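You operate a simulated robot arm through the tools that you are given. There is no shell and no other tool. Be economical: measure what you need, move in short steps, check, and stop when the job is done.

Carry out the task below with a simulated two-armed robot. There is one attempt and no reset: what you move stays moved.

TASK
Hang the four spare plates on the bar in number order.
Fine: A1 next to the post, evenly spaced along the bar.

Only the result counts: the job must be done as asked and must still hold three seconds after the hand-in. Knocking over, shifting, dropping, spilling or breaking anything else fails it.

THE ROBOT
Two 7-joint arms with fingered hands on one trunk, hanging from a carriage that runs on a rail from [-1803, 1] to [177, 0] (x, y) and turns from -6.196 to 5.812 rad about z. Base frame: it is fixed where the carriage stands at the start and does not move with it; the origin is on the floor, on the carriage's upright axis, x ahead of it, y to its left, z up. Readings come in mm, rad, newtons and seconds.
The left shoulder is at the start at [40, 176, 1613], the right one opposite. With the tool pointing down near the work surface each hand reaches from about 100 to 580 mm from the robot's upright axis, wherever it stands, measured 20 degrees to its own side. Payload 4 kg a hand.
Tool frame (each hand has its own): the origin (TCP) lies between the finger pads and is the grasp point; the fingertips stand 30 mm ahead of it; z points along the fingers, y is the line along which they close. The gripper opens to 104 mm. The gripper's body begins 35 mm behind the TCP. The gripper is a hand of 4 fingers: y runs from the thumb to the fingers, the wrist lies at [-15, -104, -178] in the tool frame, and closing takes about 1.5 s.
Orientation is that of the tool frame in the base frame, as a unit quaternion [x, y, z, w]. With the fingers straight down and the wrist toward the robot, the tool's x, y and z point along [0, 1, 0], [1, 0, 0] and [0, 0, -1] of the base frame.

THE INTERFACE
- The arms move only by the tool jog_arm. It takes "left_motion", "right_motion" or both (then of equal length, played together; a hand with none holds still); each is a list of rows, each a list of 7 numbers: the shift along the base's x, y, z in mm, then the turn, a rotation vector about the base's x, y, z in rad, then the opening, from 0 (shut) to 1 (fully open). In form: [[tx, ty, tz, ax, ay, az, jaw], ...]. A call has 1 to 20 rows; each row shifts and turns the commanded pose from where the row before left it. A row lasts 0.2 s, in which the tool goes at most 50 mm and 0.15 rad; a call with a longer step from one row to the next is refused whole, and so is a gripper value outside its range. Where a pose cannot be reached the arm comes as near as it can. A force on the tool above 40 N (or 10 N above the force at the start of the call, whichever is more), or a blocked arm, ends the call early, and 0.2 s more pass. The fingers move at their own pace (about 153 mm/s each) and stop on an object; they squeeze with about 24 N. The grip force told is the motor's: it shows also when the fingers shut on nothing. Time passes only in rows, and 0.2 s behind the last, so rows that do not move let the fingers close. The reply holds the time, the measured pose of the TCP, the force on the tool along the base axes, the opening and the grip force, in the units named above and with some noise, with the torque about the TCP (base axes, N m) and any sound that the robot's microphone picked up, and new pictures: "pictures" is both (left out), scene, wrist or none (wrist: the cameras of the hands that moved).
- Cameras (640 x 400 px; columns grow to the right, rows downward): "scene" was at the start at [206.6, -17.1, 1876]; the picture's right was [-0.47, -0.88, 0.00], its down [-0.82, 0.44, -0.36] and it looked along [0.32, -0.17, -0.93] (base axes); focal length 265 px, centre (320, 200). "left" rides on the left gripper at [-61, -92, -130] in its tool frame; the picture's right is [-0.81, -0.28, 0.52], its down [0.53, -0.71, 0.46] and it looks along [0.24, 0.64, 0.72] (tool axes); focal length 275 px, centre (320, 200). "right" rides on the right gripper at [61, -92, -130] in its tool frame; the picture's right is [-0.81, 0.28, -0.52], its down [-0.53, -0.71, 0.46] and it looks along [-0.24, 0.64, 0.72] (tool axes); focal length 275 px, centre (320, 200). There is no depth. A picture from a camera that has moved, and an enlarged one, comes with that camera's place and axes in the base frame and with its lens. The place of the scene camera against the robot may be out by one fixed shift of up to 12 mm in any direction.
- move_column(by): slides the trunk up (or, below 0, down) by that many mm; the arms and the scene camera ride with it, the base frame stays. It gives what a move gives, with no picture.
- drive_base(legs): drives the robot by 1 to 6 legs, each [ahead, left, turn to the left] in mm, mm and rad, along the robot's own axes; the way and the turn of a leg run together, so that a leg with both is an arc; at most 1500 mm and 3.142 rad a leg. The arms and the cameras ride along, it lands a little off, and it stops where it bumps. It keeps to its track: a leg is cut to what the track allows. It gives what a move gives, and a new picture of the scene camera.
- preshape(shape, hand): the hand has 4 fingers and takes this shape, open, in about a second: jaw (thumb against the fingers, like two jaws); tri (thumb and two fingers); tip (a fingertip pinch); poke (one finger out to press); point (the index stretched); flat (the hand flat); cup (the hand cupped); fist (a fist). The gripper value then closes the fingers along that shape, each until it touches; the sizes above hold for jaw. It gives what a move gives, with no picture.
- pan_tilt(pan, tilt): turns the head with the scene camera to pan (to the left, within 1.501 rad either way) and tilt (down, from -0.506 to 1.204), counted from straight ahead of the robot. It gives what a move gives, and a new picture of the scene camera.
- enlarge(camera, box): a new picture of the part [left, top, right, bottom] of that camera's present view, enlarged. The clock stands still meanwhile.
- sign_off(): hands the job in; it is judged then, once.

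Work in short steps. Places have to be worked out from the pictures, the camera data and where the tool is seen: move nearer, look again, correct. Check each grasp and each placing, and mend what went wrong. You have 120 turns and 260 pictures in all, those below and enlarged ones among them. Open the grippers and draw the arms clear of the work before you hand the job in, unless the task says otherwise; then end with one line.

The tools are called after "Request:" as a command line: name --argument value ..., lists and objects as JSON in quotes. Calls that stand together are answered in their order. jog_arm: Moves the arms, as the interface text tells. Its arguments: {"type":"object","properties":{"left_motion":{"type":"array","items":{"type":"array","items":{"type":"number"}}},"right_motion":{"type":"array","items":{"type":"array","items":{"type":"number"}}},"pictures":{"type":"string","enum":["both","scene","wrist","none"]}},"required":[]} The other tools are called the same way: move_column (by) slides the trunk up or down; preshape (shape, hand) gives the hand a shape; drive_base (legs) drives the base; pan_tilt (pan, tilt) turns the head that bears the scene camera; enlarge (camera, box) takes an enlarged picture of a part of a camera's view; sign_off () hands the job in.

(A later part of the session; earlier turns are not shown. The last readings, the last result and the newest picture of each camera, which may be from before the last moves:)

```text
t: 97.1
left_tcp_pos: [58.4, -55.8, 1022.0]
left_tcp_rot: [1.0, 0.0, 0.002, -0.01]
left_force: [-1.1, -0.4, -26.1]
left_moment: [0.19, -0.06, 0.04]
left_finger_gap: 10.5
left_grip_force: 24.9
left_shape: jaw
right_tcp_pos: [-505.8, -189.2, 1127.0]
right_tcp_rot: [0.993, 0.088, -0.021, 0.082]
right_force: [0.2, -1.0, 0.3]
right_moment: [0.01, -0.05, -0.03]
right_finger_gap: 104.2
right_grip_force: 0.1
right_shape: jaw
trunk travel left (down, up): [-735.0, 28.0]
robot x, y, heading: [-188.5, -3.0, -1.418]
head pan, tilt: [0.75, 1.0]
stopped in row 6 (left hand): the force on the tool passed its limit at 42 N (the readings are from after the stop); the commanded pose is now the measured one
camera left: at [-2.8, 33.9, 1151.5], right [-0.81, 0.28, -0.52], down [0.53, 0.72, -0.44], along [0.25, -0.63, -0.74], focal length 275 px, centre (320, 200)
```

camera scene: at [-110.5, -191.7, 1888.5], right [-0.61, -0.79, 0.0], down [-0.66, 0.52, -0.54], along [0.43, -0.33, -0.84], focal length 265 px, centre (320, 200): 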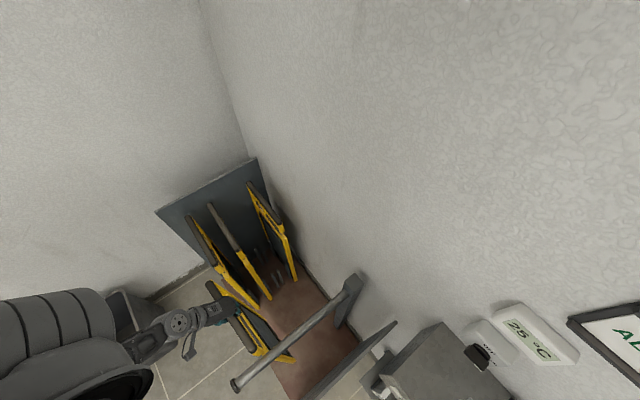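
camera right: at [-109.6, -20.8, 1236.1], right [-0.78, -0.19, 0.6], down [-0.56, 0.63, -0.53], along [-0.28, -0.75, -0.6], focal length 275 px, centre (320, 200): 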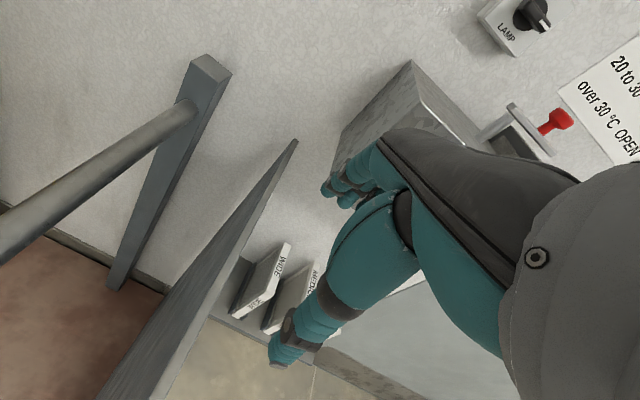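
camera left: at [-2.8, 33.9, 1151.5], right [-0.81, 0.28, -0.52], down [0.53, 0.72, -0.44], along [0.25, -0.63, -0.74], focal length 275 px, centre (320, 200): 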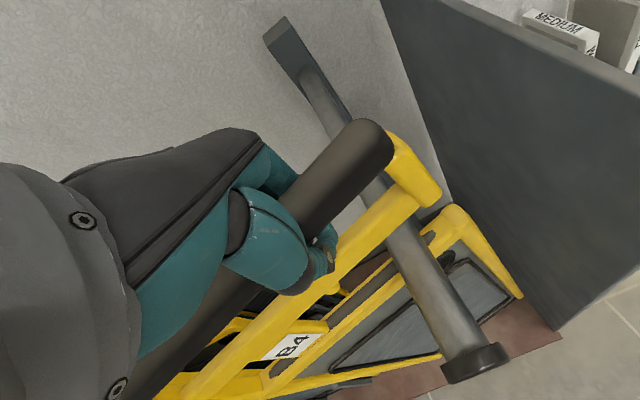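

The lower rail contacts under the bar at z≈1018, so there's ~32 mm slack here. I drop to mid-slack, tilt the tool −0.12 rad to reduce the plate's lean, and look before advancing.

Request:
jog_arm --left_motion '[[0, -2, -5, 0, 0, 0, 0], [0, -2, -5, 0, -0.03, 0, 0], [0, -1, -4, 0, -0.03, 0, 0], [0, 0, 0, 0, -0.03, 0, 0], [0, 0, 0, 0, -0.03, 0, 0], [0, 0, 0, 0, 0, 0, 0], [0, 0, 0, 0, 0, 0, 0]]' --pictures "wrist"

```text
t: 98.7
left_tcp_pos: [58.6, -63.7, 1009.9]
left_tcp_rot: [0.998, 0.001, 0.061, -0.006]
left_force: [0.0, 0.8, -10.8]
left_moment: [0.13, 0.19, 0.0]
left_finger_gap: 10.2
left_grip_force: 24.5
left_shape: jaw
right_tcp_pos: [-505.4, -187.8, 1127.2]
right_tcp_rot: [0.992, 0.088, -0.021, 0.083]
right_force: [-0.6, -0.4, -0.2]
right_moment: [-0.03, -0.02, 0.0]
right_finger_gap: 103.9
right_grip_force: 0.1
right_shape: jaw
trunk travel left (down, up): [-735.0, 28.0]
robot x, y, heading: [-186.8, -1.1, -1.412]
head pan, tilt: [0.75, 1.0]
camera left: at [-17.7, 27.9, 1131.1], right [-0.74, 0.28, -0.61], down [0.58, 0.72, -0.38], along [0.33, -0.64, -0.7], focal length 275 px, centre (320, 200)
```

left: 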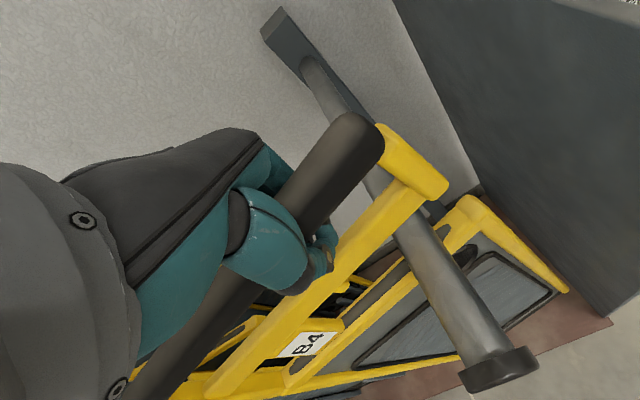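

Advance 60 mm toward the seat with slight rise.

Request:
jog_arm --left_motion '[[-4, 0, 0, 0, 0, 0, 0], [-5, 0, 1, 0, 0, 0, 0], [-5, 0, 0, 0, 0, 0, 0], [-5, 0, 1, 0, 0, 0, 0], [-5, 0, 0, 0, 0, 0, 0], [-5, 0, 1, 0, 0, 0, 0], [-5, 0, 0, 0, 0, 0, 0], [-5, 0, 1, 0, 0, 0, 0], [-5, 0, 0, 0, 0, 0, 0], [-5, 0, 1, 0, 0, 0, 0], [-5, 0, 0, 0, 0, 0, 0], [-5, 0, 0, 0, 0, 0, 0], [0, 0, 0, 0, 0, 0, 0]]' --pictures "both"

```text
t: 101.5
left_tcp_pos: [0.4, -63.7, 1013.9]
left_tcp_rot: [0.998, 0.001, 0.062, -0.005]
left_force: [0.5, 0.1, -10.5]
left_moment: [0.05, 0.06, 0.01]
left_finger_gap: 10.4
left_grip_force: 24.1
left_shape: jaw
right_tcp_pos: [-504.4, -189.3, 1126.4]
right_tcp_rot: [0.992, 0.088, -0.021, 0.083]
right_force: [-1.1, 0.2, -1.0]
right_moment: [0.01, -0.01, -0.01]
right_finger_gap: 104.0
right_grip_force: 0.0
right_shape: jaw
trunk travel left (down, up): [-735.0, 28.0]
robot x, y, heading: [-187.7, 2.6, -1.411]
head pan, tilt: [0.75, 1.0]
camera scene: at [-110.4, -191.7, 1888.5], right [-0.61, -0.79, 0.0], down [-0.66, 0.52, -0.54], along [0.43, -0.33, -0.84], focal length 265 px, centre (320, 200)
camera left: at [-76.3, 28.3, 1135.1], right [-0.74, 0.28, -0.61], down [0.58, 0.72, -0.38], along [0.33, -0.64, -0.7], focal length 275 px, centre (320, 200)
```

scene: 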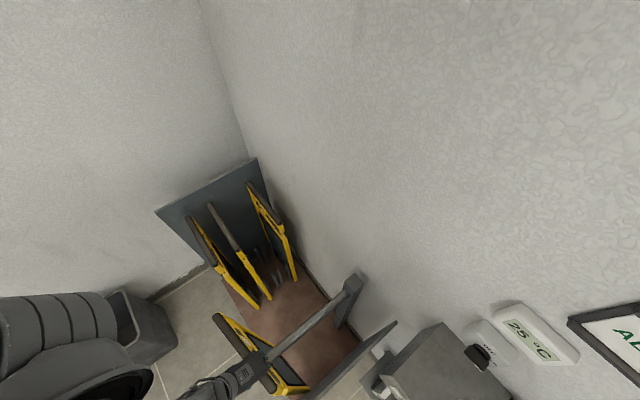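
left: 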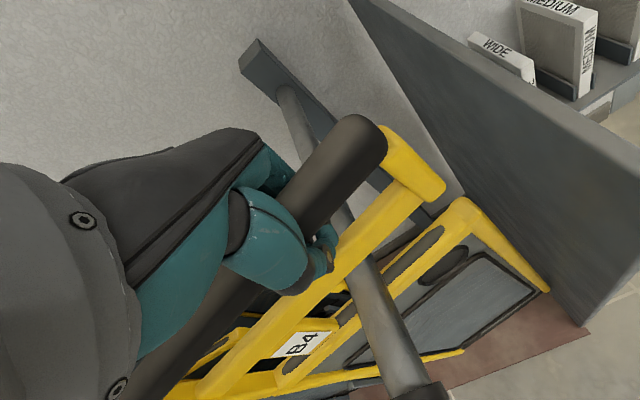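

Request:
enlarge --camera "left" --box '[260, 180, 480, 400]'

Request:
enlarge --camera "scene" --box '[190, 290, 350, 400]'

```text
1.82 times, centred on (370, 290) of left
camera zoom: at [-76.3, 28.3, 1135.1], right [-0.74, 0.28, -0.61], down [0.58, 0.72, -0.38], along [0.33, -0.64, -0.7], focal length 500 px, centre (229, 36)
```

zoom: 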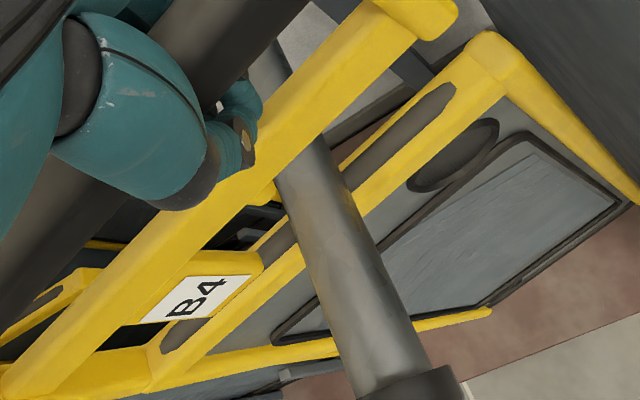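

```text
3.64 times, centred on (270, 345) of scene
camera zoom: at [-110.4, -191.7, 1888.5], right [-0.61, -0.79, 0.0], down [-0.66, 0.52, -0.54], along [0.43, -0.33, -0.84], focal length 963 px, centre (502, -327)
```

zoom: 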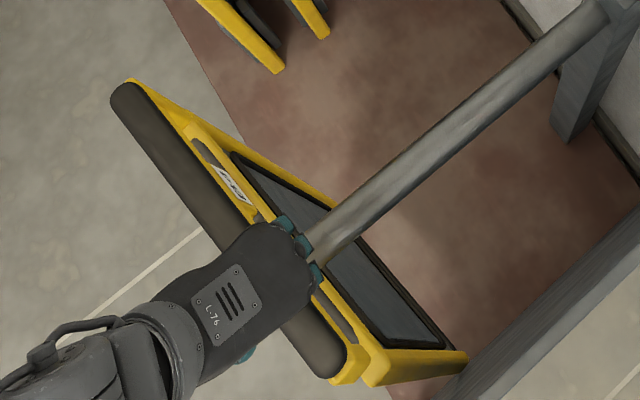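

The bar is just beside the nub; the seat is ~35 mm further. I advance 34 mm.

Request:
jog_arm --left_motion '[[-4, 0, 1, 0, 0, 0, 0], [-5, 0, 0, 0, 0, 0, 0], [-5, 0, 1, 0, 0, 0, 0], [-5, 0, 0, 0, 0, 0, 0], [-5, 0, 1, 0, 0, 0, 0], [-5, 0, 0, 0, 0, 0, 0], [-5, 0, 0, 0, 0, 0, 0], [0, 0, 0, 0, 0, 0, 0], [0, 0, 0, 0, 0, 0, 0]]' --pictures "wrist"

Request:
enlarge --camera "left" --box '[260, 180, 480, 400]'

```text
t: 103.5
left_tcp_pos: [-34.7, -63.7, 1015.7]
left_tcp_rot: [0.998, 0.001, 0.062, -0.005]
left_force: [0.1, 0.5, -10.3]
left_moment: [0.08, -0.08, 0.01]
left_finger_gap: 10.3
left_grip_force: 24.1
left_shape: jaw
right_tcp_pos: [-505.4, -188.0, 1126.6]
right_tcp_rot: [0.993, 0.088, -0.021, 0.082]
right_force: [-1.0, -0.4, 0.0]
right_moment: [0.0, -0.01, 0.03]
right_finger_gap: 104.0
right_grip_force: 0.1
right_shape: jaw
trunk travel left (down, up): [-735.0, 28.0]
robot x, y, heading: [-190.1, -0.6, -1.411]
head pan, tilt: [0.75, 1.0]
camera left: at [-110.0, 27.3, 1138.0], right [-0.74, 0.28, -0.61], down [0.58, 0.72, -0.38], along [0.33, -0.64, -0.7], focal length 275 px, centre (320, 200)
```

left: 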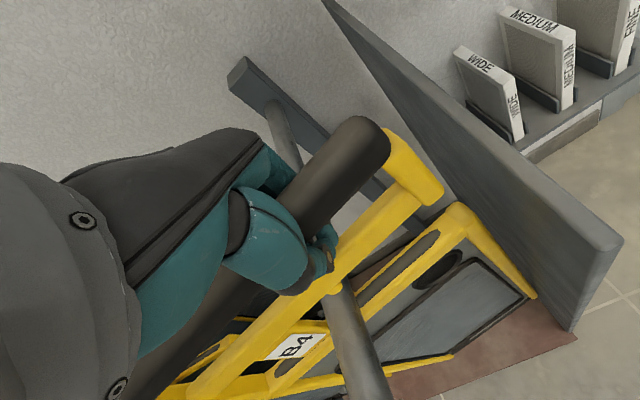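

```text
1.82 times, centred on (370, 290) of left
camera zoom: at [-110.0, 27.3, 1138.0], right [-0.74, 0.28, -0.61], down [0.58, 0.72, -0.38], along [0.33, -0.64, -0.7], focal length 500 px, centre (229, 36)
```

zoom: 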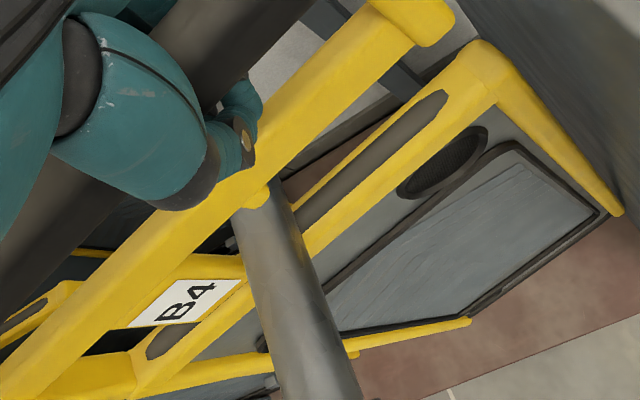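

The bar now lies between nub and tag, and the plate's centre is over the bar. I lower until the bar takes the weight.

Request:
jog_arm --left_motion '[[0, 0, -4, 0, 0, 0, 0], [0, 0, -4, 0, 0, 0, 0], [0, 0, -4, 0, 0, 0, 0], [0, 0, -3, 0, 0, 0, 0], [0, 0, -2, 0, 0, 0, 0], [0, 0, -2, 0, 0, 0, 0], [0, 0, 0, 0, 0, 0, 0]]' --pictures "wrist"

```text
t: 105.1
left_tcp_pos: [-35.3, -65.0, 998.7]
left_tcp_rot: [0.998, 0.001, 0.059, -0.003]
left_force: [-7.2, 0.4, 20.6]
left_moment: [-0.3, 0.02, 0.03]
left_finger_gap: 9.8
left_grip_force: 24.0
left_shape: jaw
right_tcp_pos: [-505.4, -188.3, 1128.4]
right_tcp_rot: [0.992, 0.088, -0.021, 0.083]
right_force: [-0.3, -0.6, -0.2]
right_moment: [0.0, -0.02, -0.01]
right_finger_gap: 104.3
right_grip_force: 0.1
right_shape: jaw
trunk travel left (down, up): [-735.0, 28.0]
robot x, y, heading: [-186.7, 1.8, -1.414]
head pan, tilt: [0.75, 1.0]
camera left: at [-111.7, 26.0, 1120.3], right [-0.74, 0.28, -0.61], down [0.58, 0.72, -0.38], along [0.33, -0.64, -0.69], focal length 275 px, centre (320, 200)
```

left: 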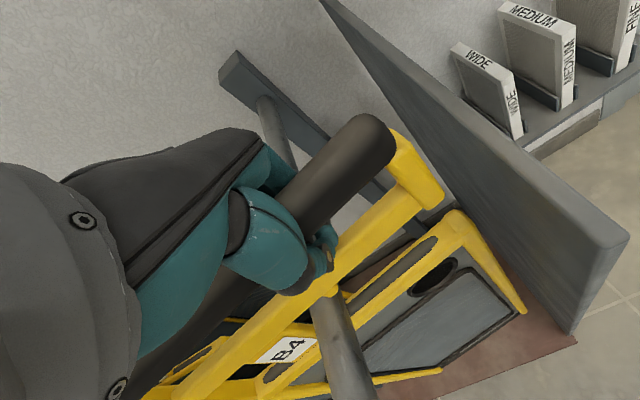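

The bar carries the plate (the nub flank rests against it). I ease up 2 mm and open the fingers partially.

Request:
jog_arm --left_motion '[[1, 0, 1, 0, 0, 0, 0], [1, 0, 1, 0, 0, 0, 0.05], [0, 0, 0, 0, 0, 0, 0.2], [0, 0, 0, 0, 0, 0, 0.3], [0, 0, 0, 0, 0, 0, 0.4], [0, 0, 0, 0, 0, 0, 0.5], [0, 0, 0, 0, 0, 0, 0.6], [0, 0, 0, 0, 0, 0, 0.6]]' --pictures "both"

```text
t: 106.9
left_tcp_pos: [-30.9, -64.2, 999.7]
left_tcp_rot: [0.998, 0.001, 0.062, -0.006]
left_force: [-0.1, -0.7, 0.0]
left_moment: [0.0, 0.01, -0.02]
left_finger_gap: 62.1
left_grip_force: 0.1
left_shape: jaw
right_tcp_pos: [-505.5, -188.6, 1126.6]
right_tcp_rot: [0.992, 0.088, -0.022, 0.083]
right_force: [-0.2, -0.1, 0.2]
right_moment: [0.01, -0.04, 0.02]
right_finger_gap: 104.2
right_grip_force: 0.1
right_shape: jaw
trunk travel left (down, up): [-735.0, 28.0]
robot x, y, heading: [-186.5, -2.6, -1.411]
head pan, tilt: [0.75, 1.0]
camera scene: at [-110.3, -191.7, 1888.6], right [-0.61, -0.79, 0.0], down [-0.66, 0.52, -0.54], along [0.43, -0.33, -0.84], focal length 265 px, centre (320, 200)
camera left: at [-108.0, 26.7, 1121.3], right [-0.74, 0.28, -0.61], down [0.58, 0.72, -0.38], along [0.33, -0.64, -0.7], focal length 275 px, centre (320, 200)
```

scene: 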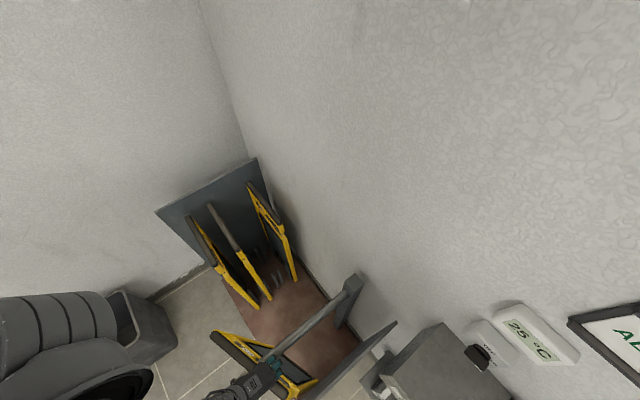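
left: 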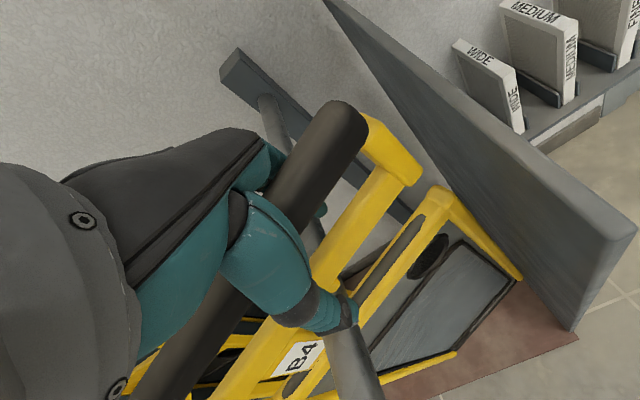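

The plate hangs on its own. I open wider and withdraw upward.

Request:
jog_arm --left_motion '[[0, 0, 0, 0, 0, 0, 0.8], [0, 0, 0, 0, 0, 0, 0.85], [-1, 0, 8, 0, 0, 0, 0.85], [-1, 0, 10, 0, 0, 0, 0.85], [-2, 0, 15, 0, 0, 0, 0.85], [-2, 0, 20, 0, 0.03, 0, 0.85], [0, 0, 20, 0, 0.03, 0, 0.85], [0, 0, 20, 0, 0.03, 0, 0.85], [0, 0, 20, 0, 0.03, 0, 0.85], [0, 0, 0, 0, 0, 0, 0.85]]' --pictures "both"

Request:
enlarge --camera "scene" --box '[190, 270, 370, 400]'

```text
t: 109.1
left_tcp_pos: [-37.9, -63.1, 1112.9]
left_tcp_rot: [1.0, 0.0, 0.002, -0.006]
left_force: [0.0, 0.4, 0.0]
left_moment: [0.0, 0.01, -0.01]
left_finger_gap: 88.2
left_grip_force: 0.0
left_shape: jaw
right_tcp_pos: [-505.1, -188.4, 1126.6]
right_tcp_rot: [0.992, 0.088, -0.021, 0.082]
right_force: [-0.4, 1.3, 0.2]
right_moment: [-0.04, -0.01, 0.01]
right_finger_gap: 104.2
right_grip_force: 0.1
right_shape: jaw
trunk travel left (down, up): [-735.0, 28.0]
robot x, y, heading: [-187.9, -3.3, -1.412]
head pan, tilt: [0.75, 1.0]
camera scene: at [-110.3, -191.7, 1888.6], right [-0.61, -0.79, 0.0], down [-0.66, 0.52, -0.54], along [0.43, -0.33, -0.84], focal length 265 px, centre (320, 200)
camera left: at [-99.3, 27.4, 1243.2], right [-0.81, 0.28, -0.52], down [0.53, 0.72, -0.45], along [0.25, -0.64, -0.73], focal length 275 px, centre (320, 200)
```

scene: 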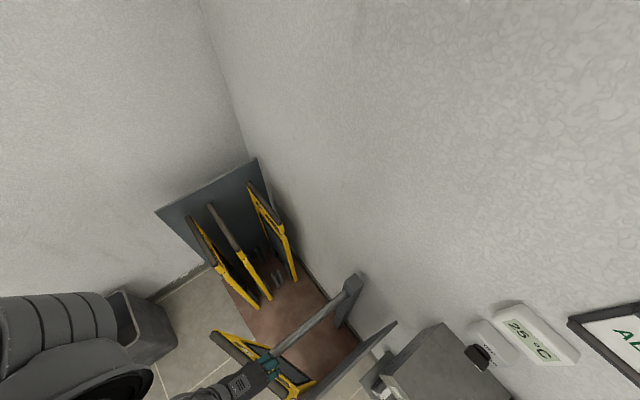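
left: 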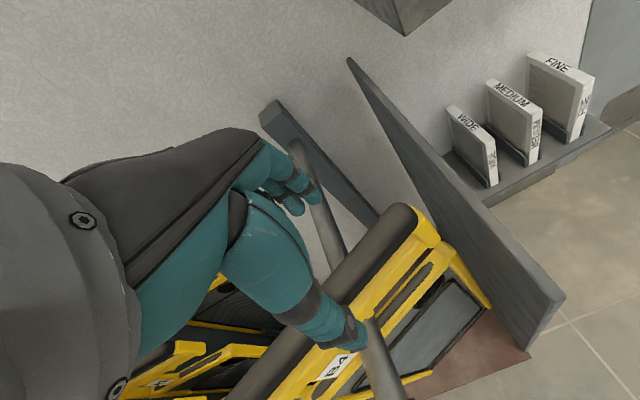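

```text
3.08 times, centred on (280, 335) of scene
camera zoom: at [-110.3, -191.7, 1888.6], right [-0.61, -0.79, 0.0], down [-0.66, 0.52, -0.54], along [0.43, -0.33, -0.84], focal length 815 px, centre (443, -215)
```

zoom: 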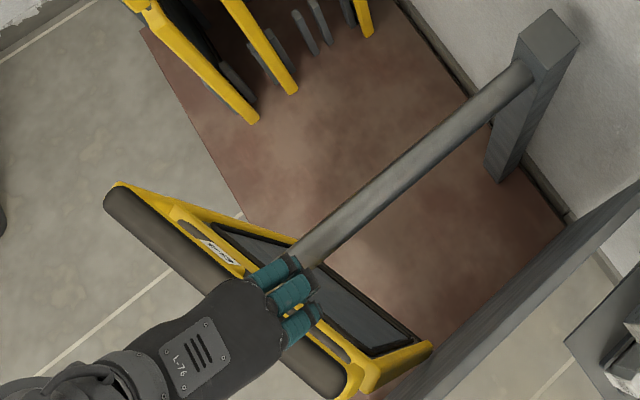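

B4 hangs cleanly. From contacts I now know: for a level plate gripped like this, pass height is TCP z≈1013 and it rests at ≈991. Next A1: raise, turn back to −π/2 and drive to the stand.

Request:
jog_arm --left_motion '[[0, 0, 20, 0, 0, 0, 0.85], [0, 0, 20, 0, 0, 0, 0.85], [10, 0, 20, 0, 0, 0, 0.85]]' --pictures "none"

Request:
drive_base --legs '[[0, 0, -0.16], [0, 355, 0]]'

```text
t: 109.9
left_tcp_pos: [-28.4, -63.0, 1171.9]
left_tcp_rot: [1.0, -0.001, 0.001, -0.006]
left_force: [0.2, -0.5, -0.1]
left_moment: [0.0, 0.0, -0.04]
left_finger_gap: 88.1
left_grip_force: 0.1
left_shape: jaw
right_tcp_pos: [-503.8, -189.0, 1126.8]
right_tcp_rot: [0.992, 0.088, -0.021, 0.082]
right_force: [-0.8, 0.3, -0.6]
right_moment: [0.0, 0.0, 0.01]
right_finger_gap: 104.1
right_grip_force: 0.0
right_shape: jaw
trunk travel left (down, up): [-735.0, 28.0]
robot x, y, heading: [-187.6, -0.1, -1.413]
head pan, tilt: [0.75, 1.0]
```

```text
t: 112.8
left_tcp_pos: [313.7, -87.8, 1171.7]
left_tcp_rot: [0.997, -0.081, 0.002, -0.005]
left_force: [-0.3, -0.2, -0.3]
left_moment: [-0.02, -0.05, -0.01]
left_finger_gap: 88.3
left_grip_force: 0.0
left_shape: jaw
right_tcp_pos: [-177.1, -136.3, 1125.7]
right_tcp_rot: [0.996, 0.008, -0.029, 0.081]
right_force: [-0.1, 0.6, -0.2]
right_moment: [0.01, 0.05, -0.03]
right_finger_gap: 104.0
right_grip_force: 0.1
right_shape: jaw
trunk travel left (down, up): [-735.0, 28.0]
robot x, y, heading: [165.5, 3.9, -1.572]
head pan, tilt: [0.75, 1.0]
camera scene: at [210.4, -202.2, 1888.6], right [-0.73, -0.68, 0.0], down [-0.57, 0.62, -0.54], along [0.37, -0.4, -0.84], focal length 265 px, centre (320, 200)
```

scene: 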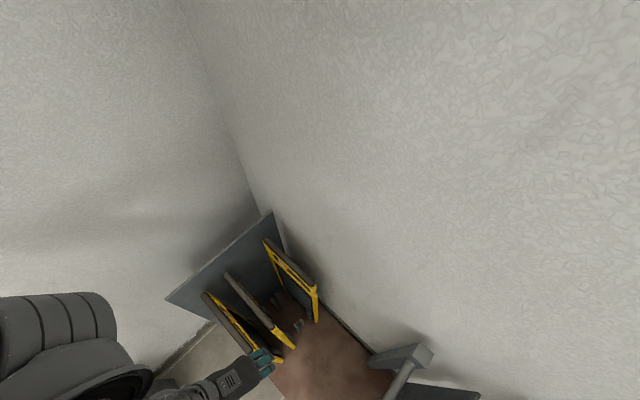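

I move over A1 (x≈547, y≈-186), straightening the yaw, down to z≈1010 and look.

Request:
jog_arm --left_motion '[[26, -11, -10, 0, 0, 0.04, 0.85], [26, -11, -18, 0, 0, 0.04, 0.85], [26, -11, -18, 0, 0, 0.04, 0.85], [26, -11, -18, 0, 0, 0.042, 0.85], [26, -11, -18, 0, 0, 0, 0.85], [26, -11, -18, 0, 0, 0, 0.85], [26, -11, -20, 0, 0, 0, 0.85], [26, -11, -20, 0, 0, 0, 0.85], [25, -10, -20, 0, 0, 0, 0.85], [0, 0, 0, 0, 0, 0, 0.85]]' --pictures "wrist"

```text
t: 115.0
left_tcp_pos: [546.1, -187.0, 1011.7]
left_tcp_rot: [1.0, 0.001, 0.002, -0.005]
left_force: [0.8, -0.7, 1.1]
left_moment: [0.02, -0.03, 0.03]
left_finger_gap: 88.0
left_grip_force: 0.1
left_shape: jaw
right_tcp_pos: [-176.9, -136.6, 1127.8]
right_tcp_rot: [0.996, 0.008, -0.029, 0.081]
right_force: [-0.2, 0.0, -0.4]
right_moment: [-0.02, 0.02, 0.02]
right_finger_gap: 103.8
right_grip_force: 0.0
right_shape: jaw
trunk travel left (down, up): [-735.0, 28.0]
robot x, y, heading: [165.6, 0.2, -1.573]
head pan, tilt: [0.75, 1.0]
camera left: at [485.2, -95.9, 1141.5], right [-0.81, 0.28, -0.52], down [0.53, 0.72, -0.45], along [0.25, -0.64, -0.73], focal length 275 px, centre (320, 200)
```

left: 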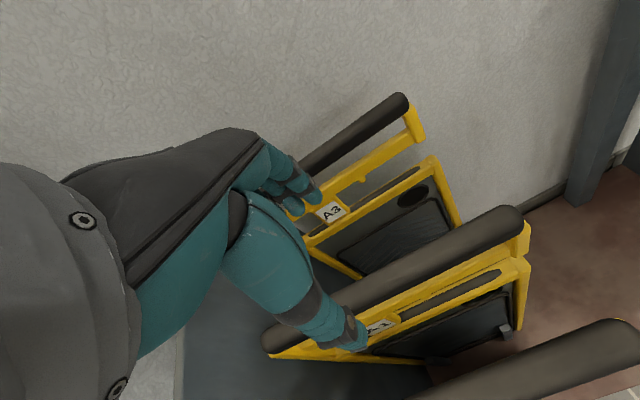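

Same relative view as for B4. I lower to z≈868.5 and grip.

Request:
jog_arm --left_motion '[[0, 0, -25, 0, 0, 0, 0.85], [0, 0, -30, 0, 0, 0, 0.85], [0, 0, -30, 0, 0, 0, 0.85], [0, 0, -30, 0, 0, 0, 0.85], [0, 0, -18, 0, 0, 0, 0.85], [0, 0, -10, 0, 0, 0, 0.85], [0, 0, 0, 0, 0, 0, 0.5], [0, 0, 0, 0, 0, 0, 0.3], [0, 0, 0, 0, 0, 0, 0.1], [0, 0, 0, 0, 0, 0, 0], [0, 0, 0, 0, 0, 0, 0], [0, 0, 0, 0, 0, 0, 0], [0, 0, 0, 0, 0, 0, 0], [0, 0, 0, 0, 0, 0, 0]]' --pictures "wrist"

```text
t: 118.0
left_tcp_pos: [547.2, -185.4, 871.3]
left_tcp_rot: [1.0, 0.001, 0.001, -0.005]
left_force: [0.2, 1.0, 0.6]
left_moment: [-0.1, -0.02, -0.02]
left_finger_gap: 11.1
left_grip_force: 23.9
left_shape: jaw
right_tcp_pos: [-177.8, -135.4, 1127.0]
right_tcp_rot: [0.996, 0.008, -0.028, 0.08]
right_force: [0.1, 1.3, 0.3]
right_moment: [-0.01, 0.0, 0.02]
right_finger_gap: 104.1
right_grip_force: 0.2
right_shape: jaw
trunk travel left (down, up): [-735.0, 28.0]
robot x, y, heading: [162.7, -1.3, -1.57]
head pan, tilt: [0.75, 1.0]
camera left: at [485.8, -94.2, 1000.2], right [-0.81, 0.28, -0.52], down [0.53, 0.72, -0.45], along [0.25, -0.64, -0.73], focal length 275 px, centre (320, 200)
```

left: 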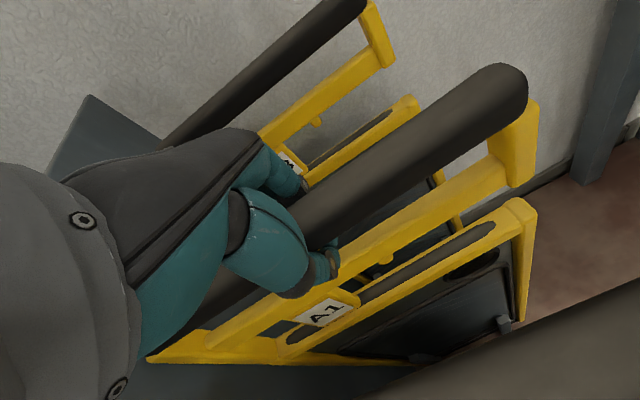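

Gripped like B4. I lift straight up 290 mm.

Request:
jog_arm --left_motion '[[0, 0, 5, 0, 0, 0, 0], [0, 0, 10, 0, 0, 0, 0], [0, 0, 18, 0, 0, 0, 0], [0, 0, 20, 0, 0, 0, 0], [0, 0, 20, 0, 0, 0, 0], [0, 0, 20, 0, 0, 0, 0], [0, 0, 20, 0, 0, 0, 0], [0, 0, 20, 0, 0, 0, 0], [0, 0, 20, 0, 0, 0, 0], [0, 0, 20, 0, 0, 0, 0], [0, 0, 20, 0, 0, 0, 0], [0, 0, 20, 0, 0, 0, 0], [0, 0, 20, 0, 0, 0, 0], [0, 0, 20, 0, 0, 0, 0], [0, 0, 20, 0, 0, 0, 0], [0, 0, 10, 0, 0, 0, 0], [0, 0, 5, 0, 0, 0, 0], [0, 0, 0, 0, 0, 0, 0]]' --pictures "wrist"

```text
t: 121.8
left_tcp_pos: [546.2, -185.6, 1156.1]
left_tcp_rot: [1.0, 0.001, 0.001, -0.006]
left_force: [-0.1, -0.1, -11.1]
left_moment: [-0.02, 0.03, 0.01]
left_finger_gap: 11.5
left_grip_force: 24.4
left_shape: jaw
right_tcp_pos: [-177.2, -135.8, 1125.8]
right_tcp_rot: [0.996, 0.008, -0.028, 0.08]
right_force: [0.0, -0.9, 0.5]
right_moment: [0.04, 0.02, -0.01]
right_finger_gap: 103.9
right_grip_force: 0.1
right_shape: jaw
trunk travel left (down, up): [-735.0, 28.0]
robot x, y, heading: [169.6, 0.3, -1.572]
head pan, tilt: [0.75, 1.0]
camera left: at [484.8, -95.1, 1286.7], right [-0.81, 0.28, -0.52], down [0.53, 0.72, -0.45], along [0.25, -0.64, -0.73], focal length 275 px, centre (320, 200)
```

left: 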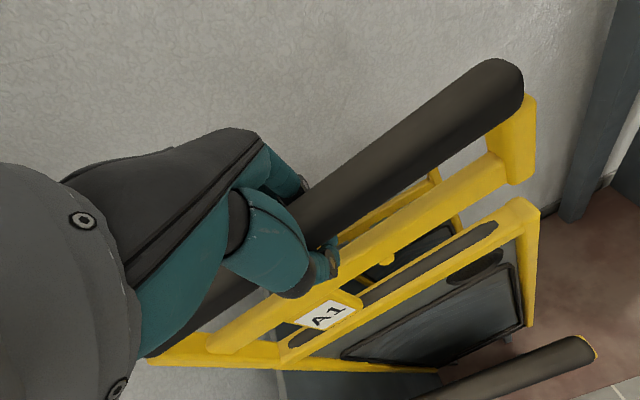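

Level and balanced. I drive −x 325 mm.

Request:
drive_base --legs '[[0, -165, 0], [0, -160, 0]]'

Request:
jog_arm --left_motion '[[0, -8, -5, 0, 0, 0, 0], [0, -15, -10, 0, 0, 0, 0], [0, -15, -15, 0, 0, 0, 0], [0, -15, -15, 0, 0, 0, 0], [0, -15, -15, 0, 0, 0, 0], [0, -15, -15, 0, 0, 0, 0], [0, -15, -15, 0, 0, 0, 0], [0, -15, -15, 0, 0, 0, 0], [0, -15, -15, 0, 0, 0, 0], [0, -15, -10, 0, 0, 0, 0], [0, -10, -8, 0, 0, 0, 0], [0, 0, 0, 0, 0, 0, 0], [0, 0, 0, 0, 0, 0, 0], [0, 0, 0, 0, 0, 0, 0]]' --pictures "both"

```text
t: 124.3
left_tcp_pos: [218.2, -185.3, 1157.4]
left_tcp_rot: [1.0, 0.0, 0.001, -0.005]
left_force: [-0.6, -1.8, -10.7]
left_moment: [0.0, 0.02, 0.0]
left_finger_gap: 11.7
left_grip_force: 24.1
left_shape: jaw
right_tcp_pos: [-505.1, -134.1, 1127.7]
right_tcp_rot: [0.996, 0.007, -0.028, 0.081]
right_force: [0.3, 0.3, -0.1]
right_moment: [-0.01, 0.04, 0.02]
right_finger_gap: 104.2
right_grip_force: 0.0
right_shape: jaw
trunk travel left (down, up): [-735.0, 28.0]
robot x, y, heading: [-158.4, 0.9, -1.573]
head pan, tilt: [0.75, 1.0]
camera scene: at [-116.5, -202.0, 1888.5], right [-0.73, -0.68, 0.0], down [-0.57, 0.62, -0.54], along [0.37, -0.4, -0.84], focal length 265 px, centre (320, 200)
```

scene: 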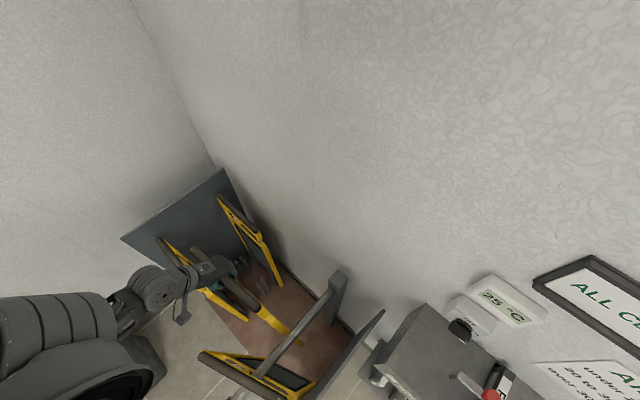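

```text
t: 127.3
left_tcp_pos: [219.3, -339.8, 1019.0]
left_tcp_rot: [1.0, -0.001, 0.002, -0.006]
left_force: [0.1, 0.8, -10.6]
left_moment: [0.14, -0.09, -0.03]
left_finger_gap: 11.4
left_grip_force: 24.1
left_shape: jaw
right_tcp_pos: [-504.2, -133.3, 1126.1]
right_tcp_rot: [0.996, 0.007, -0.028, 0.081]
right_force: [-0.3, -0.1, -0.2]
right_moment: [0.0, 0.0, 0.03]
right_finger_gap: 104.1
right_grip_force: 0.1
right_shape: jaw
trunk travel left (down, up): [-735.0, 28.0]
robot x, y, heading: [-160.4, -3.1, -1.578]
head pan, tilt: [0.75, 1.0]
camera scene: at [-116.4, -201.9, 1888.5], right [-0.73, -0.68, 0.0], down [-0.57, 0.62, -0.54], along [0.37, -0.4, -0.84], focal length 265 px, centre (320, 200)
camera left: at [159.2, -248.7, 1148.8], right [-0.81, 0.28, -0.52], down [0.54, 0.72, -0.44], along [0.25, -0.64, -0.73], focal length 275 px, centre (320, 200)
```

scene: 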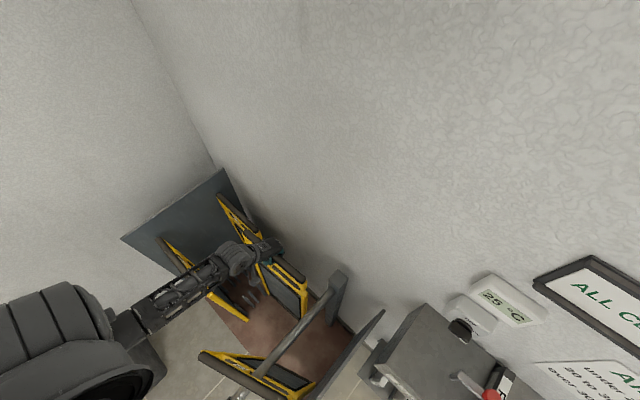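
left: 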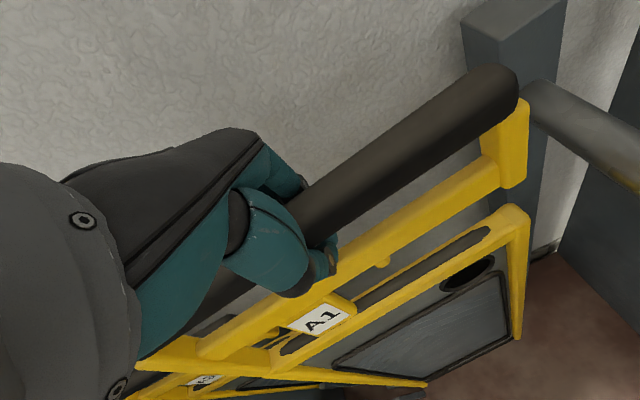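

Post face is at y≈-420, so A1 at -340 is fine. Lower 4 mm to the pass height 1015 and advance 65 mm slowly.

Request:
jog_arm --left_motion '[[0, 0, -4, 0, 0, 0, 0], [0, 0, 0, 0, 0, 0, 0], [-3, 0, 0, 0, 0, 0, 0], [-4, 0, 0, 0, 0, 0, 0], [-5, 0, 0, 0, 0, 0, 0], [-5, 0, 0, 0, 0, 0, 0], [-5, 0, 0, 0, 0, 0, 0], [-5, 0, 0, 0, 0, 0, 0], [-5, 0, 0, 0, 0, 0, 0], [-5, 0, 0, 0, 0, 0, 0], [-5, 0, 0, 0, 0, 0, 0], [-5, 0, 0, 0, 0, 0, 0], [-5, 0, 0, 0, 0, 0, 0], [-5, 0, 0, 0, 0, 0, 0], [-5, 0, 0, 0, 0, 0, 0], [-3, 0, 0, 0, 0, 0, 0], [0, 0, 0, 0, 0, 0, 0]]' --pictures "wrist"

```text
t: 130.9
left_tcp_pos: [154.9, -338.8, 1013.7]
left_tcp_rot: [1.0, -0.001, 0.002, -0.006]
left_force: [0.0, 0.4, -11.2]
left_moment: [0.11, -0.03, 0.02]
left_finger_gap: 11.7
left_grip_force: 24.0
left_shape: jaw
right_tcp_pos: [-504.3, -133.5, 1126.1]
right_tcp_rot: [0.996, 0.007, -0.028, 0.079]
right_force: [0.8, -0.3, 0.2]
right_moment: [0.0, 0.0, 0.05]
right_finger_gap: 104.3
right_grip_force: 0.0
right_shape: jaw
trunk travel left (down, up): [-735.0, 28.0]
robot x, y, heading: [-159.7, -2.7, -1.572]
head pan, tilt: [0.75, 1.0]
camera left: at [93.7, -248.6, 1143.8], right [-0.81, 0.28, -0.52], down [0.54, 0.72, -0.45], along [0.25, -0.64, -0.73], focal length 275 px, centre (320, 200)
```

left: 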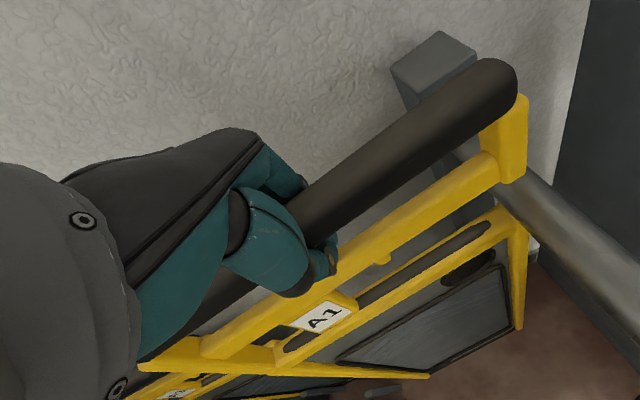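

No force and the bar is passing between stub and frame. I continue 60 mm.

Request:
jog_arm --left_motion '[[-3, 0, 0, 0, 0, 0, 0], [-5, 0, 0, 0, 0, 0, 0], [-5, 0, 0, 0, 0, 0, 0], [-5, 0, 0, 0, 0, 0, 0], [-5, 0, 0, 0, 0, 0, 0], [-5, 0, 0, 0, 0, 0, 0], [-6, 0, 0, 0, 0, 0, 0], [-6, 0, 0, 0, 0, 0, 0], [-6, 0, 0, 0, 0, 0, 0], [-6, 0, 0, 0, 0, 0, 0], [-5, 0, 0, 0, 0, 0, 0], [-3, 0, 0, 0, 0, 0, 0], [0, 0, 0, 0, 0, 0, 0]]' --pictures "wrist"

```text
t: 133.7
left_tcp_pos: [95.3, -340.4, 1015.2]
left_tcp_rot: [1.0, 0.0, 0.002, -0.005]
left_force: [-0.1, 0.0, -11.3]
left_moment: [0.02, -0.01, -0.01]
left_finger_gap: 11.6
left_grip_force: 23.8
left_shape: jaw
right_tcp_pos: [-504.0, -134.5, 1126.6]
right_tcp_rot: [0.996, 0.008, -0.027, 0.081]
right_force: [0.5, 0.7, -0.3]
right_moment: [0.01, 0.01, 0.01]
right_finger_gap: 104.2
right_grip_force: 0.0
right_shape: jaw
trunk travel left (down, up): [-735.0, 28.0]
robot x, y, heading: [-161.1, -3.5, -1.579]
head pan, tilt: [0.75, 1.0]
camera left: at [33.6, -248.8, 1144.2], right [-0.81, 0.28, -0.52], down [0.53, 0.72, -0.45], along [0.25, -0.64, -0.73], focal length 275 px, centre (320, 200)
```

left: 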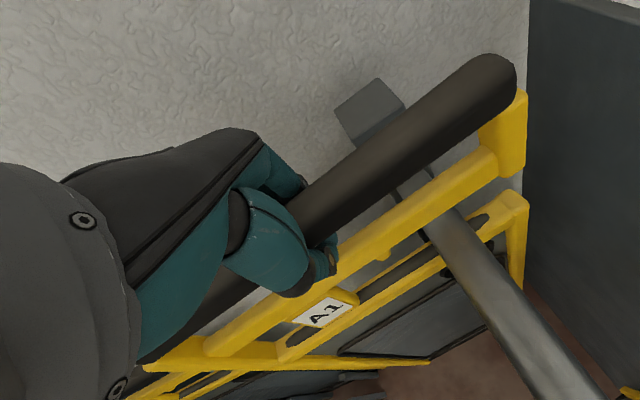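

Smooth. Another 62 mm to the seat.

Request:
jog_arm --left_motion '[[-3, 0, 0, 0, 0, 0, 0], [-5, 0, 0, 0, 0, 0, 0], [-5, 0, 0, 0, 0, 0, 0], [-6, 0, 0, 0, 0, 0, 0], [-6, 0, 0, 0, 0, 0, 0], [-6, 0, 0, 0, 0, 0, 0], [-6, 0, 0, 0, 0, 0, 0], [-6, 0, 0, 0, 0, 0, 0], [-6, 0, 0, 0, 0, 0, 0], [-6, 0, 0, 0, 0, 0, 0], [-5, 0, 0, 0, 0, 0, 0], [-3, 0, 0, 0, 0, 0, 0], [0, 0, 0, 0, 0, 0, 0]]' --pictures "none"

Request:
enlarge --camera "left" --box '[260, 160, 500, 400]'

```text
t: 136.5
left_tcp_pos: [31.2, -338.5, 1014.1]
left_tcp_rot: [1.0, 0.001, 0.002, -0.005]
left_force: [0.0, 0.4, -10.6]
left_moment: [0.03, 0.04, -0.01]
left_finger_gap: 11.6
left_grip_force: 23.8
left_shape: jaw
right_tcp_pos: [-503.4, -133.8, 1126.7]
right_tcp_rot: [0.996, 0.008, -0.027, 0.081]
right_force: [-1.0, -0.4, -0.4]
right_moment: [0.01, -0.04, -0.01]
right_finger_gap: 103.8
right_grip_force: 0.2
right_shape: jaw
trunk travel left (down, up): [-735.0, 28.0]
robot x, y, heading: [-157.0, 0.9, -1.573]
head pan, tilt: [0.75, 1.0]
```

```text
1.67 times, centred on (380, 280) of left
camera zoom: at [-29.3, -248.1, 1144.6], right [-0.81, 0.28, -0.52], down [0.53, 0.72, -0.45], along [0.25, -0.64, -0.73], focal length 459 px, centre (220, 67)
```

zoom: 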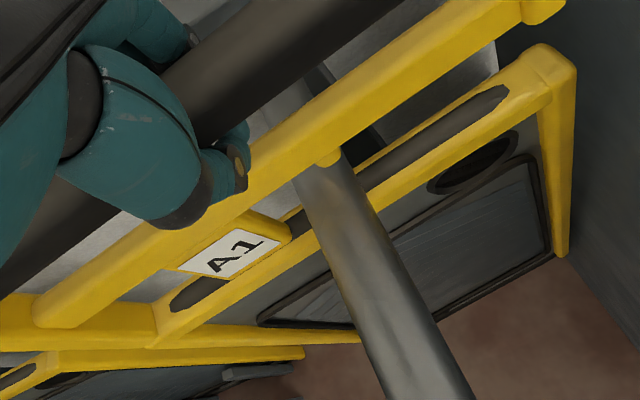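

The nub would land on the bar's edge; I advance 10 mm more, then lower until the bar takes the weight.

Request:
jog_arm --left_motion '[[-4, 0, 0, 0, 0, 0, 0], [-4, 0, 0, 0, 0, 0, 0], [-2, 0, 0, 0, 0, 0, 0], [0, 0, 0, 0, 0, 0, 0], [0, 0, -4, 0, 0, 0, 0], [0, 0, -4, 0, 0, 0, 0], [0, 0, -4, 0, 0, 0, 0], [0, 0, -3, 0, 0, 0, 0], [0, 0, -2, 0, 0, 0, 0], [0, 0, -2, 0, 0, 0, 0], [0, 0, 0, 0, 0, 0, 0]]' --pictures "wrist"

```text
t: 138.9
left_tcp_pos: [19.7, -340.7, 995.6]
left_tcp_rot: [1.0, -0.001, 0.001, -0.005]
left_force: [-4.8, 1.3, -4.5]
left_moment: [0.0, 0.05, -0.08]
left_finger_gap: 11.6
left_grip_force: 24.0
left_shape: jaw
right_tcp_pos: [-503.7, -134.9, 1126.4]
right_tcp_rot: [0.996, 0.008, -0.029, 0.079]
right_force: [0.3, 0.3, 0.1]
right_moment: [0.0, -0.01, -0.01]
right_finger_gap: 103.9
right_grip_force: 0.1
right_shape: jaw
trunk travel left (down, up): [-735.0, 28.0]
robot x, y, heading: [-162.6, -3.1, -1.578]
head pan, tilt: [0.75, 1.0]
camera left: at [-40.3, -249.2, 1125.8], right [-0.81, 0.28, -0.52], down [0.53, 0.72, -0.45], along [0.24, -0.64, -0.73], focal length 275 px, centre (320, 200)
```

left: 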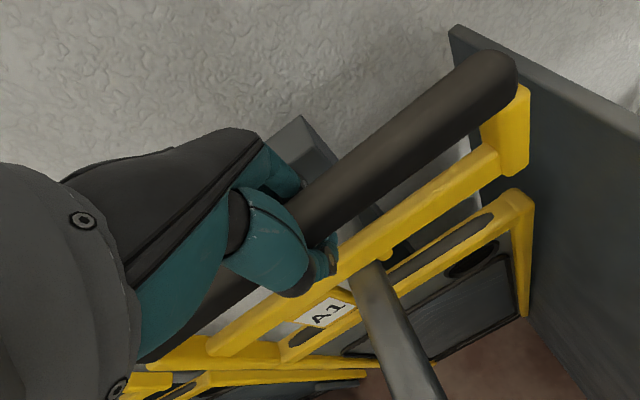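

The nub flank is touching; I move 4 mm further and finish lowering.

Request:
jog_arm --left_motion '[[-3, 0, 0, 0, 0, 0, 0], [-2, 0, -2, 0, 0, 0, 0], [0, 0, -2, 0, 0, 0, 0], [0, 0, 0, 0, 0, 0, 0]]' --pictures "none"

Request:
enlarge --camera "left" --box '[260, 160, 500, 400]'

```text
t: 139.9
left_tcp_pos: [16.7, -340.5, 991.8]
left_tcp_rot: [1.0, 0.0, 0.001, -0.006]
left_force: [1.7, 2.3, 6.5]
left_moment: [-0.01, 0.0, 0.0]
left_finger_gap: 11.0
left_grip_force: 23.9
left_shape: jaw
right_tcp_pos: [-503.2, -135.0, 1126.6]
right_tcp_rot: [0.996, 0.007, -0.028, 0.08]
right_force: [-0.2, 0.1, -0.5]
right_moment: [0.0, 0.02, 0.02]
right_finger_gap: 103.8
right_grip_force: 0.0
right_shape: jaw
trunk travel left (down, up): [-735.0, 28.0]
robot x, y, heading: [-158.4, -0.6, -1.573]
head pan, tilt: [0.75, 1.0]
```

```text
1.67 times, centred on (380, 280) of left
camera zoom: at [-43.9, -249.0, 1121.7], right [-0.81, 0.28, -0.52], down [0.54, 0.72, -0.45], along [0.25, -0.64, -0.73], focal length 459 px, centre (220, 67)
```

zoom: 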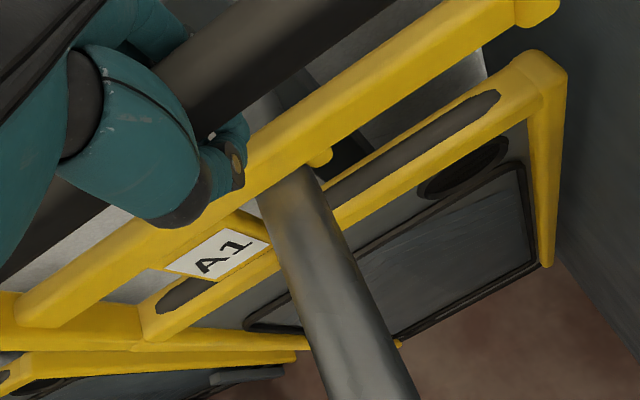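

Perfectly seated between nub and tag. I release and withdraw upward.

Request:
jog_arm --left_motion '[[0, 0, 1, 0, 0, 0, 0.05], [0, 0, 0, 0, 0, 0, 0.2], [0, 0, 0, 0, 0, 0, 0.4], [0, 0, 0, 0, 0, 0, 0.6], [0, 0, 0, 0, 0, 0, 0.8], [0, 0, 0, 0, 0, 0, 0.85], [0, 0, 0, 0, 0, 0, 0.85], [0, 0, 10, 0, 0, 0, 0.85], [0, 0, 15, 0, 0, 0, 0.85], [0, 0, 20, 0, 0, 0, 0.85], [0, 0, 20, 0, 0, 0, 0.85], [0, 0, 25, 0, 0, 0, 0.85], [0, 0, 25, 0, 0, 0, 0.85], [0, 0, 25, 0, 0, 0, 0.85], [0, 0, 25, 0, 0, 0, 0.85]]' --pictures "both"

Request:
enlarge --camera "scene" --box '[180, 240, 400, 400]'

```text
t: 143.1
left_tcp_pos: [15.9, -339.4, 1157.3]
left_tcp_rot: [1.0, -0.001, 0.002, -0.005]
left_force: [0.1, 1.0, -0.4]
left_moment: [-0.01, 0.01, -0.02]
left_finger_gap: 88.2
left_grip_force: 0.1
left_shape: jaw
right_tcp_pos: [-502.8, -134.7, 1126.7]
right_tcp_rot: [0.996, 0.007, -0.028, 0.08]
right_force: [0.1, -0.4, -0.1]
right_moment: [0.02, -0.01, 0.0]
right_finger_gap: 103.9
right_grip_force: 0.2
right_shape: jaw
trunk travel left (down, up): [-735.0, 28.0]
robot x, y, heading: [-162.2, -1.0, -1.573]
head pan, tilt: [0.75, 1.0]
camera scene: at [-116.3, -202.0, 1888.6], right [-0.73, -0.68, 0.0], down [-0.57, 0.62, -0.54], along [0.37, -0.4, -0.84], focal length 265 px, centre (320, 200)
camera left: at [-44.2, -248.5, 1287.8], right [-0.81, 0.28, -0.52], down [0.53, 0.72, -0.45], along [0.25, -0.64, -0.73], focal length 275 px, centre (320, 200)
```

scene: 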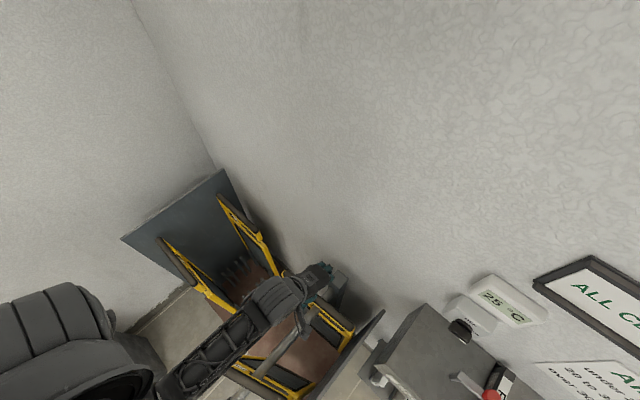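
left: 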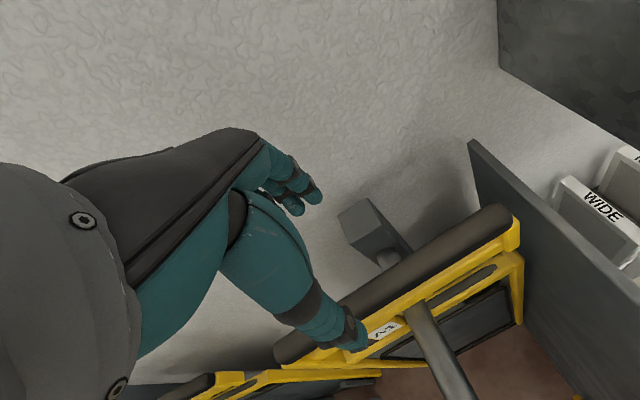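

```text
2.50 times, centred on (290, 320) of scene
camera zoom: at [-116.3, -202.0, 1888.6], right [-0.73, -0.68, 0.0], down [-0.57, 0.62, -0.54], along [0.37, -0.4, -0.84], focal length 662 px, centre (395, -100)
```

zoom: 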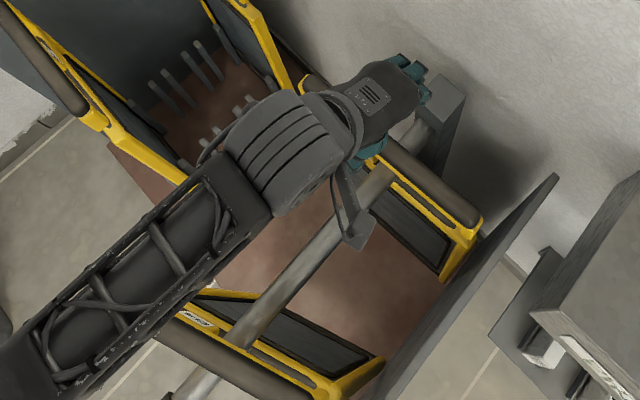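

A1 hangs well. I drive to the stand for B2 and look back at the hung plates to check B4's seating.

Request:
drive_base --legs '[[0, 327, 0]]'

Request:
pan_tilt --pan -0.1 --tilt 1.2

Request:
enlarge --camera "scene" --box '[320, 160, 600, 400]'

```text
t: 145.3
left_tcp_pos: [347.2, -341.1, 1158.0]
left_tcp_rot: [1.0, -0.003, 0.001, -0.005]
left_force: [-0.3, -0.5, 0.1]
left_moment: [0.05, 0.04, 0.0]
left_finger_gap: 88.2
left_grip_force: 0.0
left_shape: jaw
right_tcp_pos: [-171.4, -133.1, 1127.2]
right_tcp_rot: [0.996, 0.003, -0.028, 0.08]
right_force: [0.3, 0.1, -1.7]
right_moment: [0.02, -0.01, 0.0]
right_finger_gap: 104.0
right_grip_force: 0.1
right_shape: jaw
trunk travel left (down, up): [-735.0, 28.0]
robot x, y, heading: [176.9, -3.4, -1.583]
head pan, tilt: [0.75, 1.0]
camera scene: at [216.0, -202.6, 1888.6], right [-0.74, -0.67, 0.0], down [-0.57, 0.62, -0.54], along [0.36, -0.4, -0.84], focal length 265 px, centre (320, 200)
```

scene: 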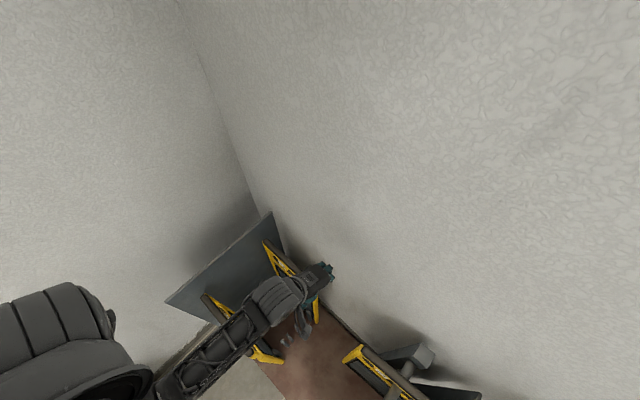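

```text
t: 146.5
left_tcp_pos: [348.7, -340.7, 1157.4]
left_tcp_rot: [1.0, -0.004, 0.003, -0.006]
left_force: [-0.3, -0.4, 1.2]
left_moment: [-0.03, 0.0, -0.02]
left_finger_gap: 88.5
left_grip_force: 0.1
left_shape: jaw
right_tcp_pos: [-170.7, -133.9, 1126.0]
right_tcp_rot: [0.996, 0.004, -0.028, 0.08]
right_force: [-0.2, 0.3, -0.2]
right_moment: [0.0, 0.01, 0.01]
right_finger_gap: 103.9
right_grip_force: 0.0
right_shape: jaw
trunk travel left (down, up): [-735.0, 28.0]
robot x, y, heading: [172.1, 1.3, -1.58]
head pan, tilt: [-0.099, 1.201]
camera scene: at [162.9, -206.7, 1876.0], right [-0.99, 0.11, 0.0], down [0.1, 0.93, -0.36], along [-0.04, -0.36, -0.93], focal length 265 px, centre (320, 200)
```

scene: 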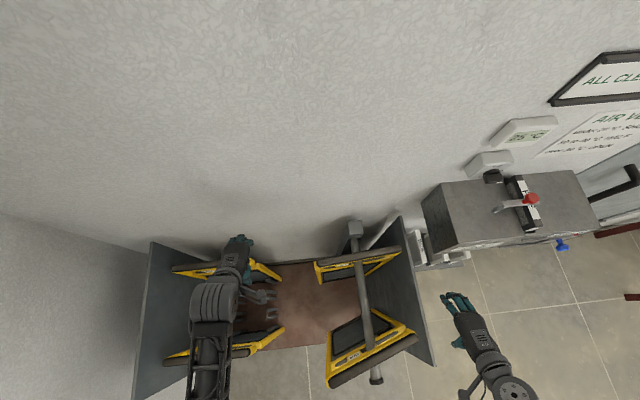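

```text
1.67 times, centred on (460, 280) of scene
camera zoom: at [162.9, -206.7, 1876.0], right [-0.99, 0.11, 0.0], down [0.1, 0.93, -0.36], along [-0.04, -0.36, -0.93], focal length 441 px, centre (87, 67)
```

zoom: 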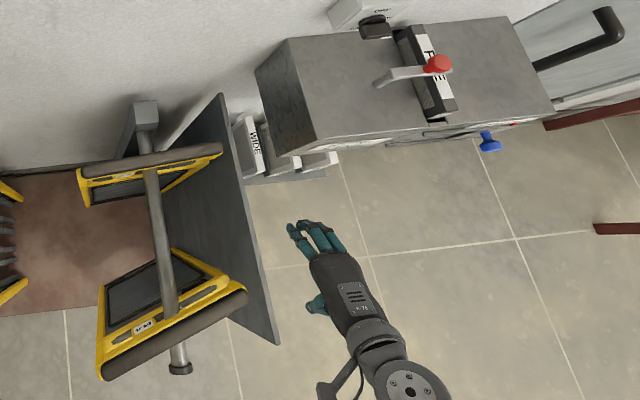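

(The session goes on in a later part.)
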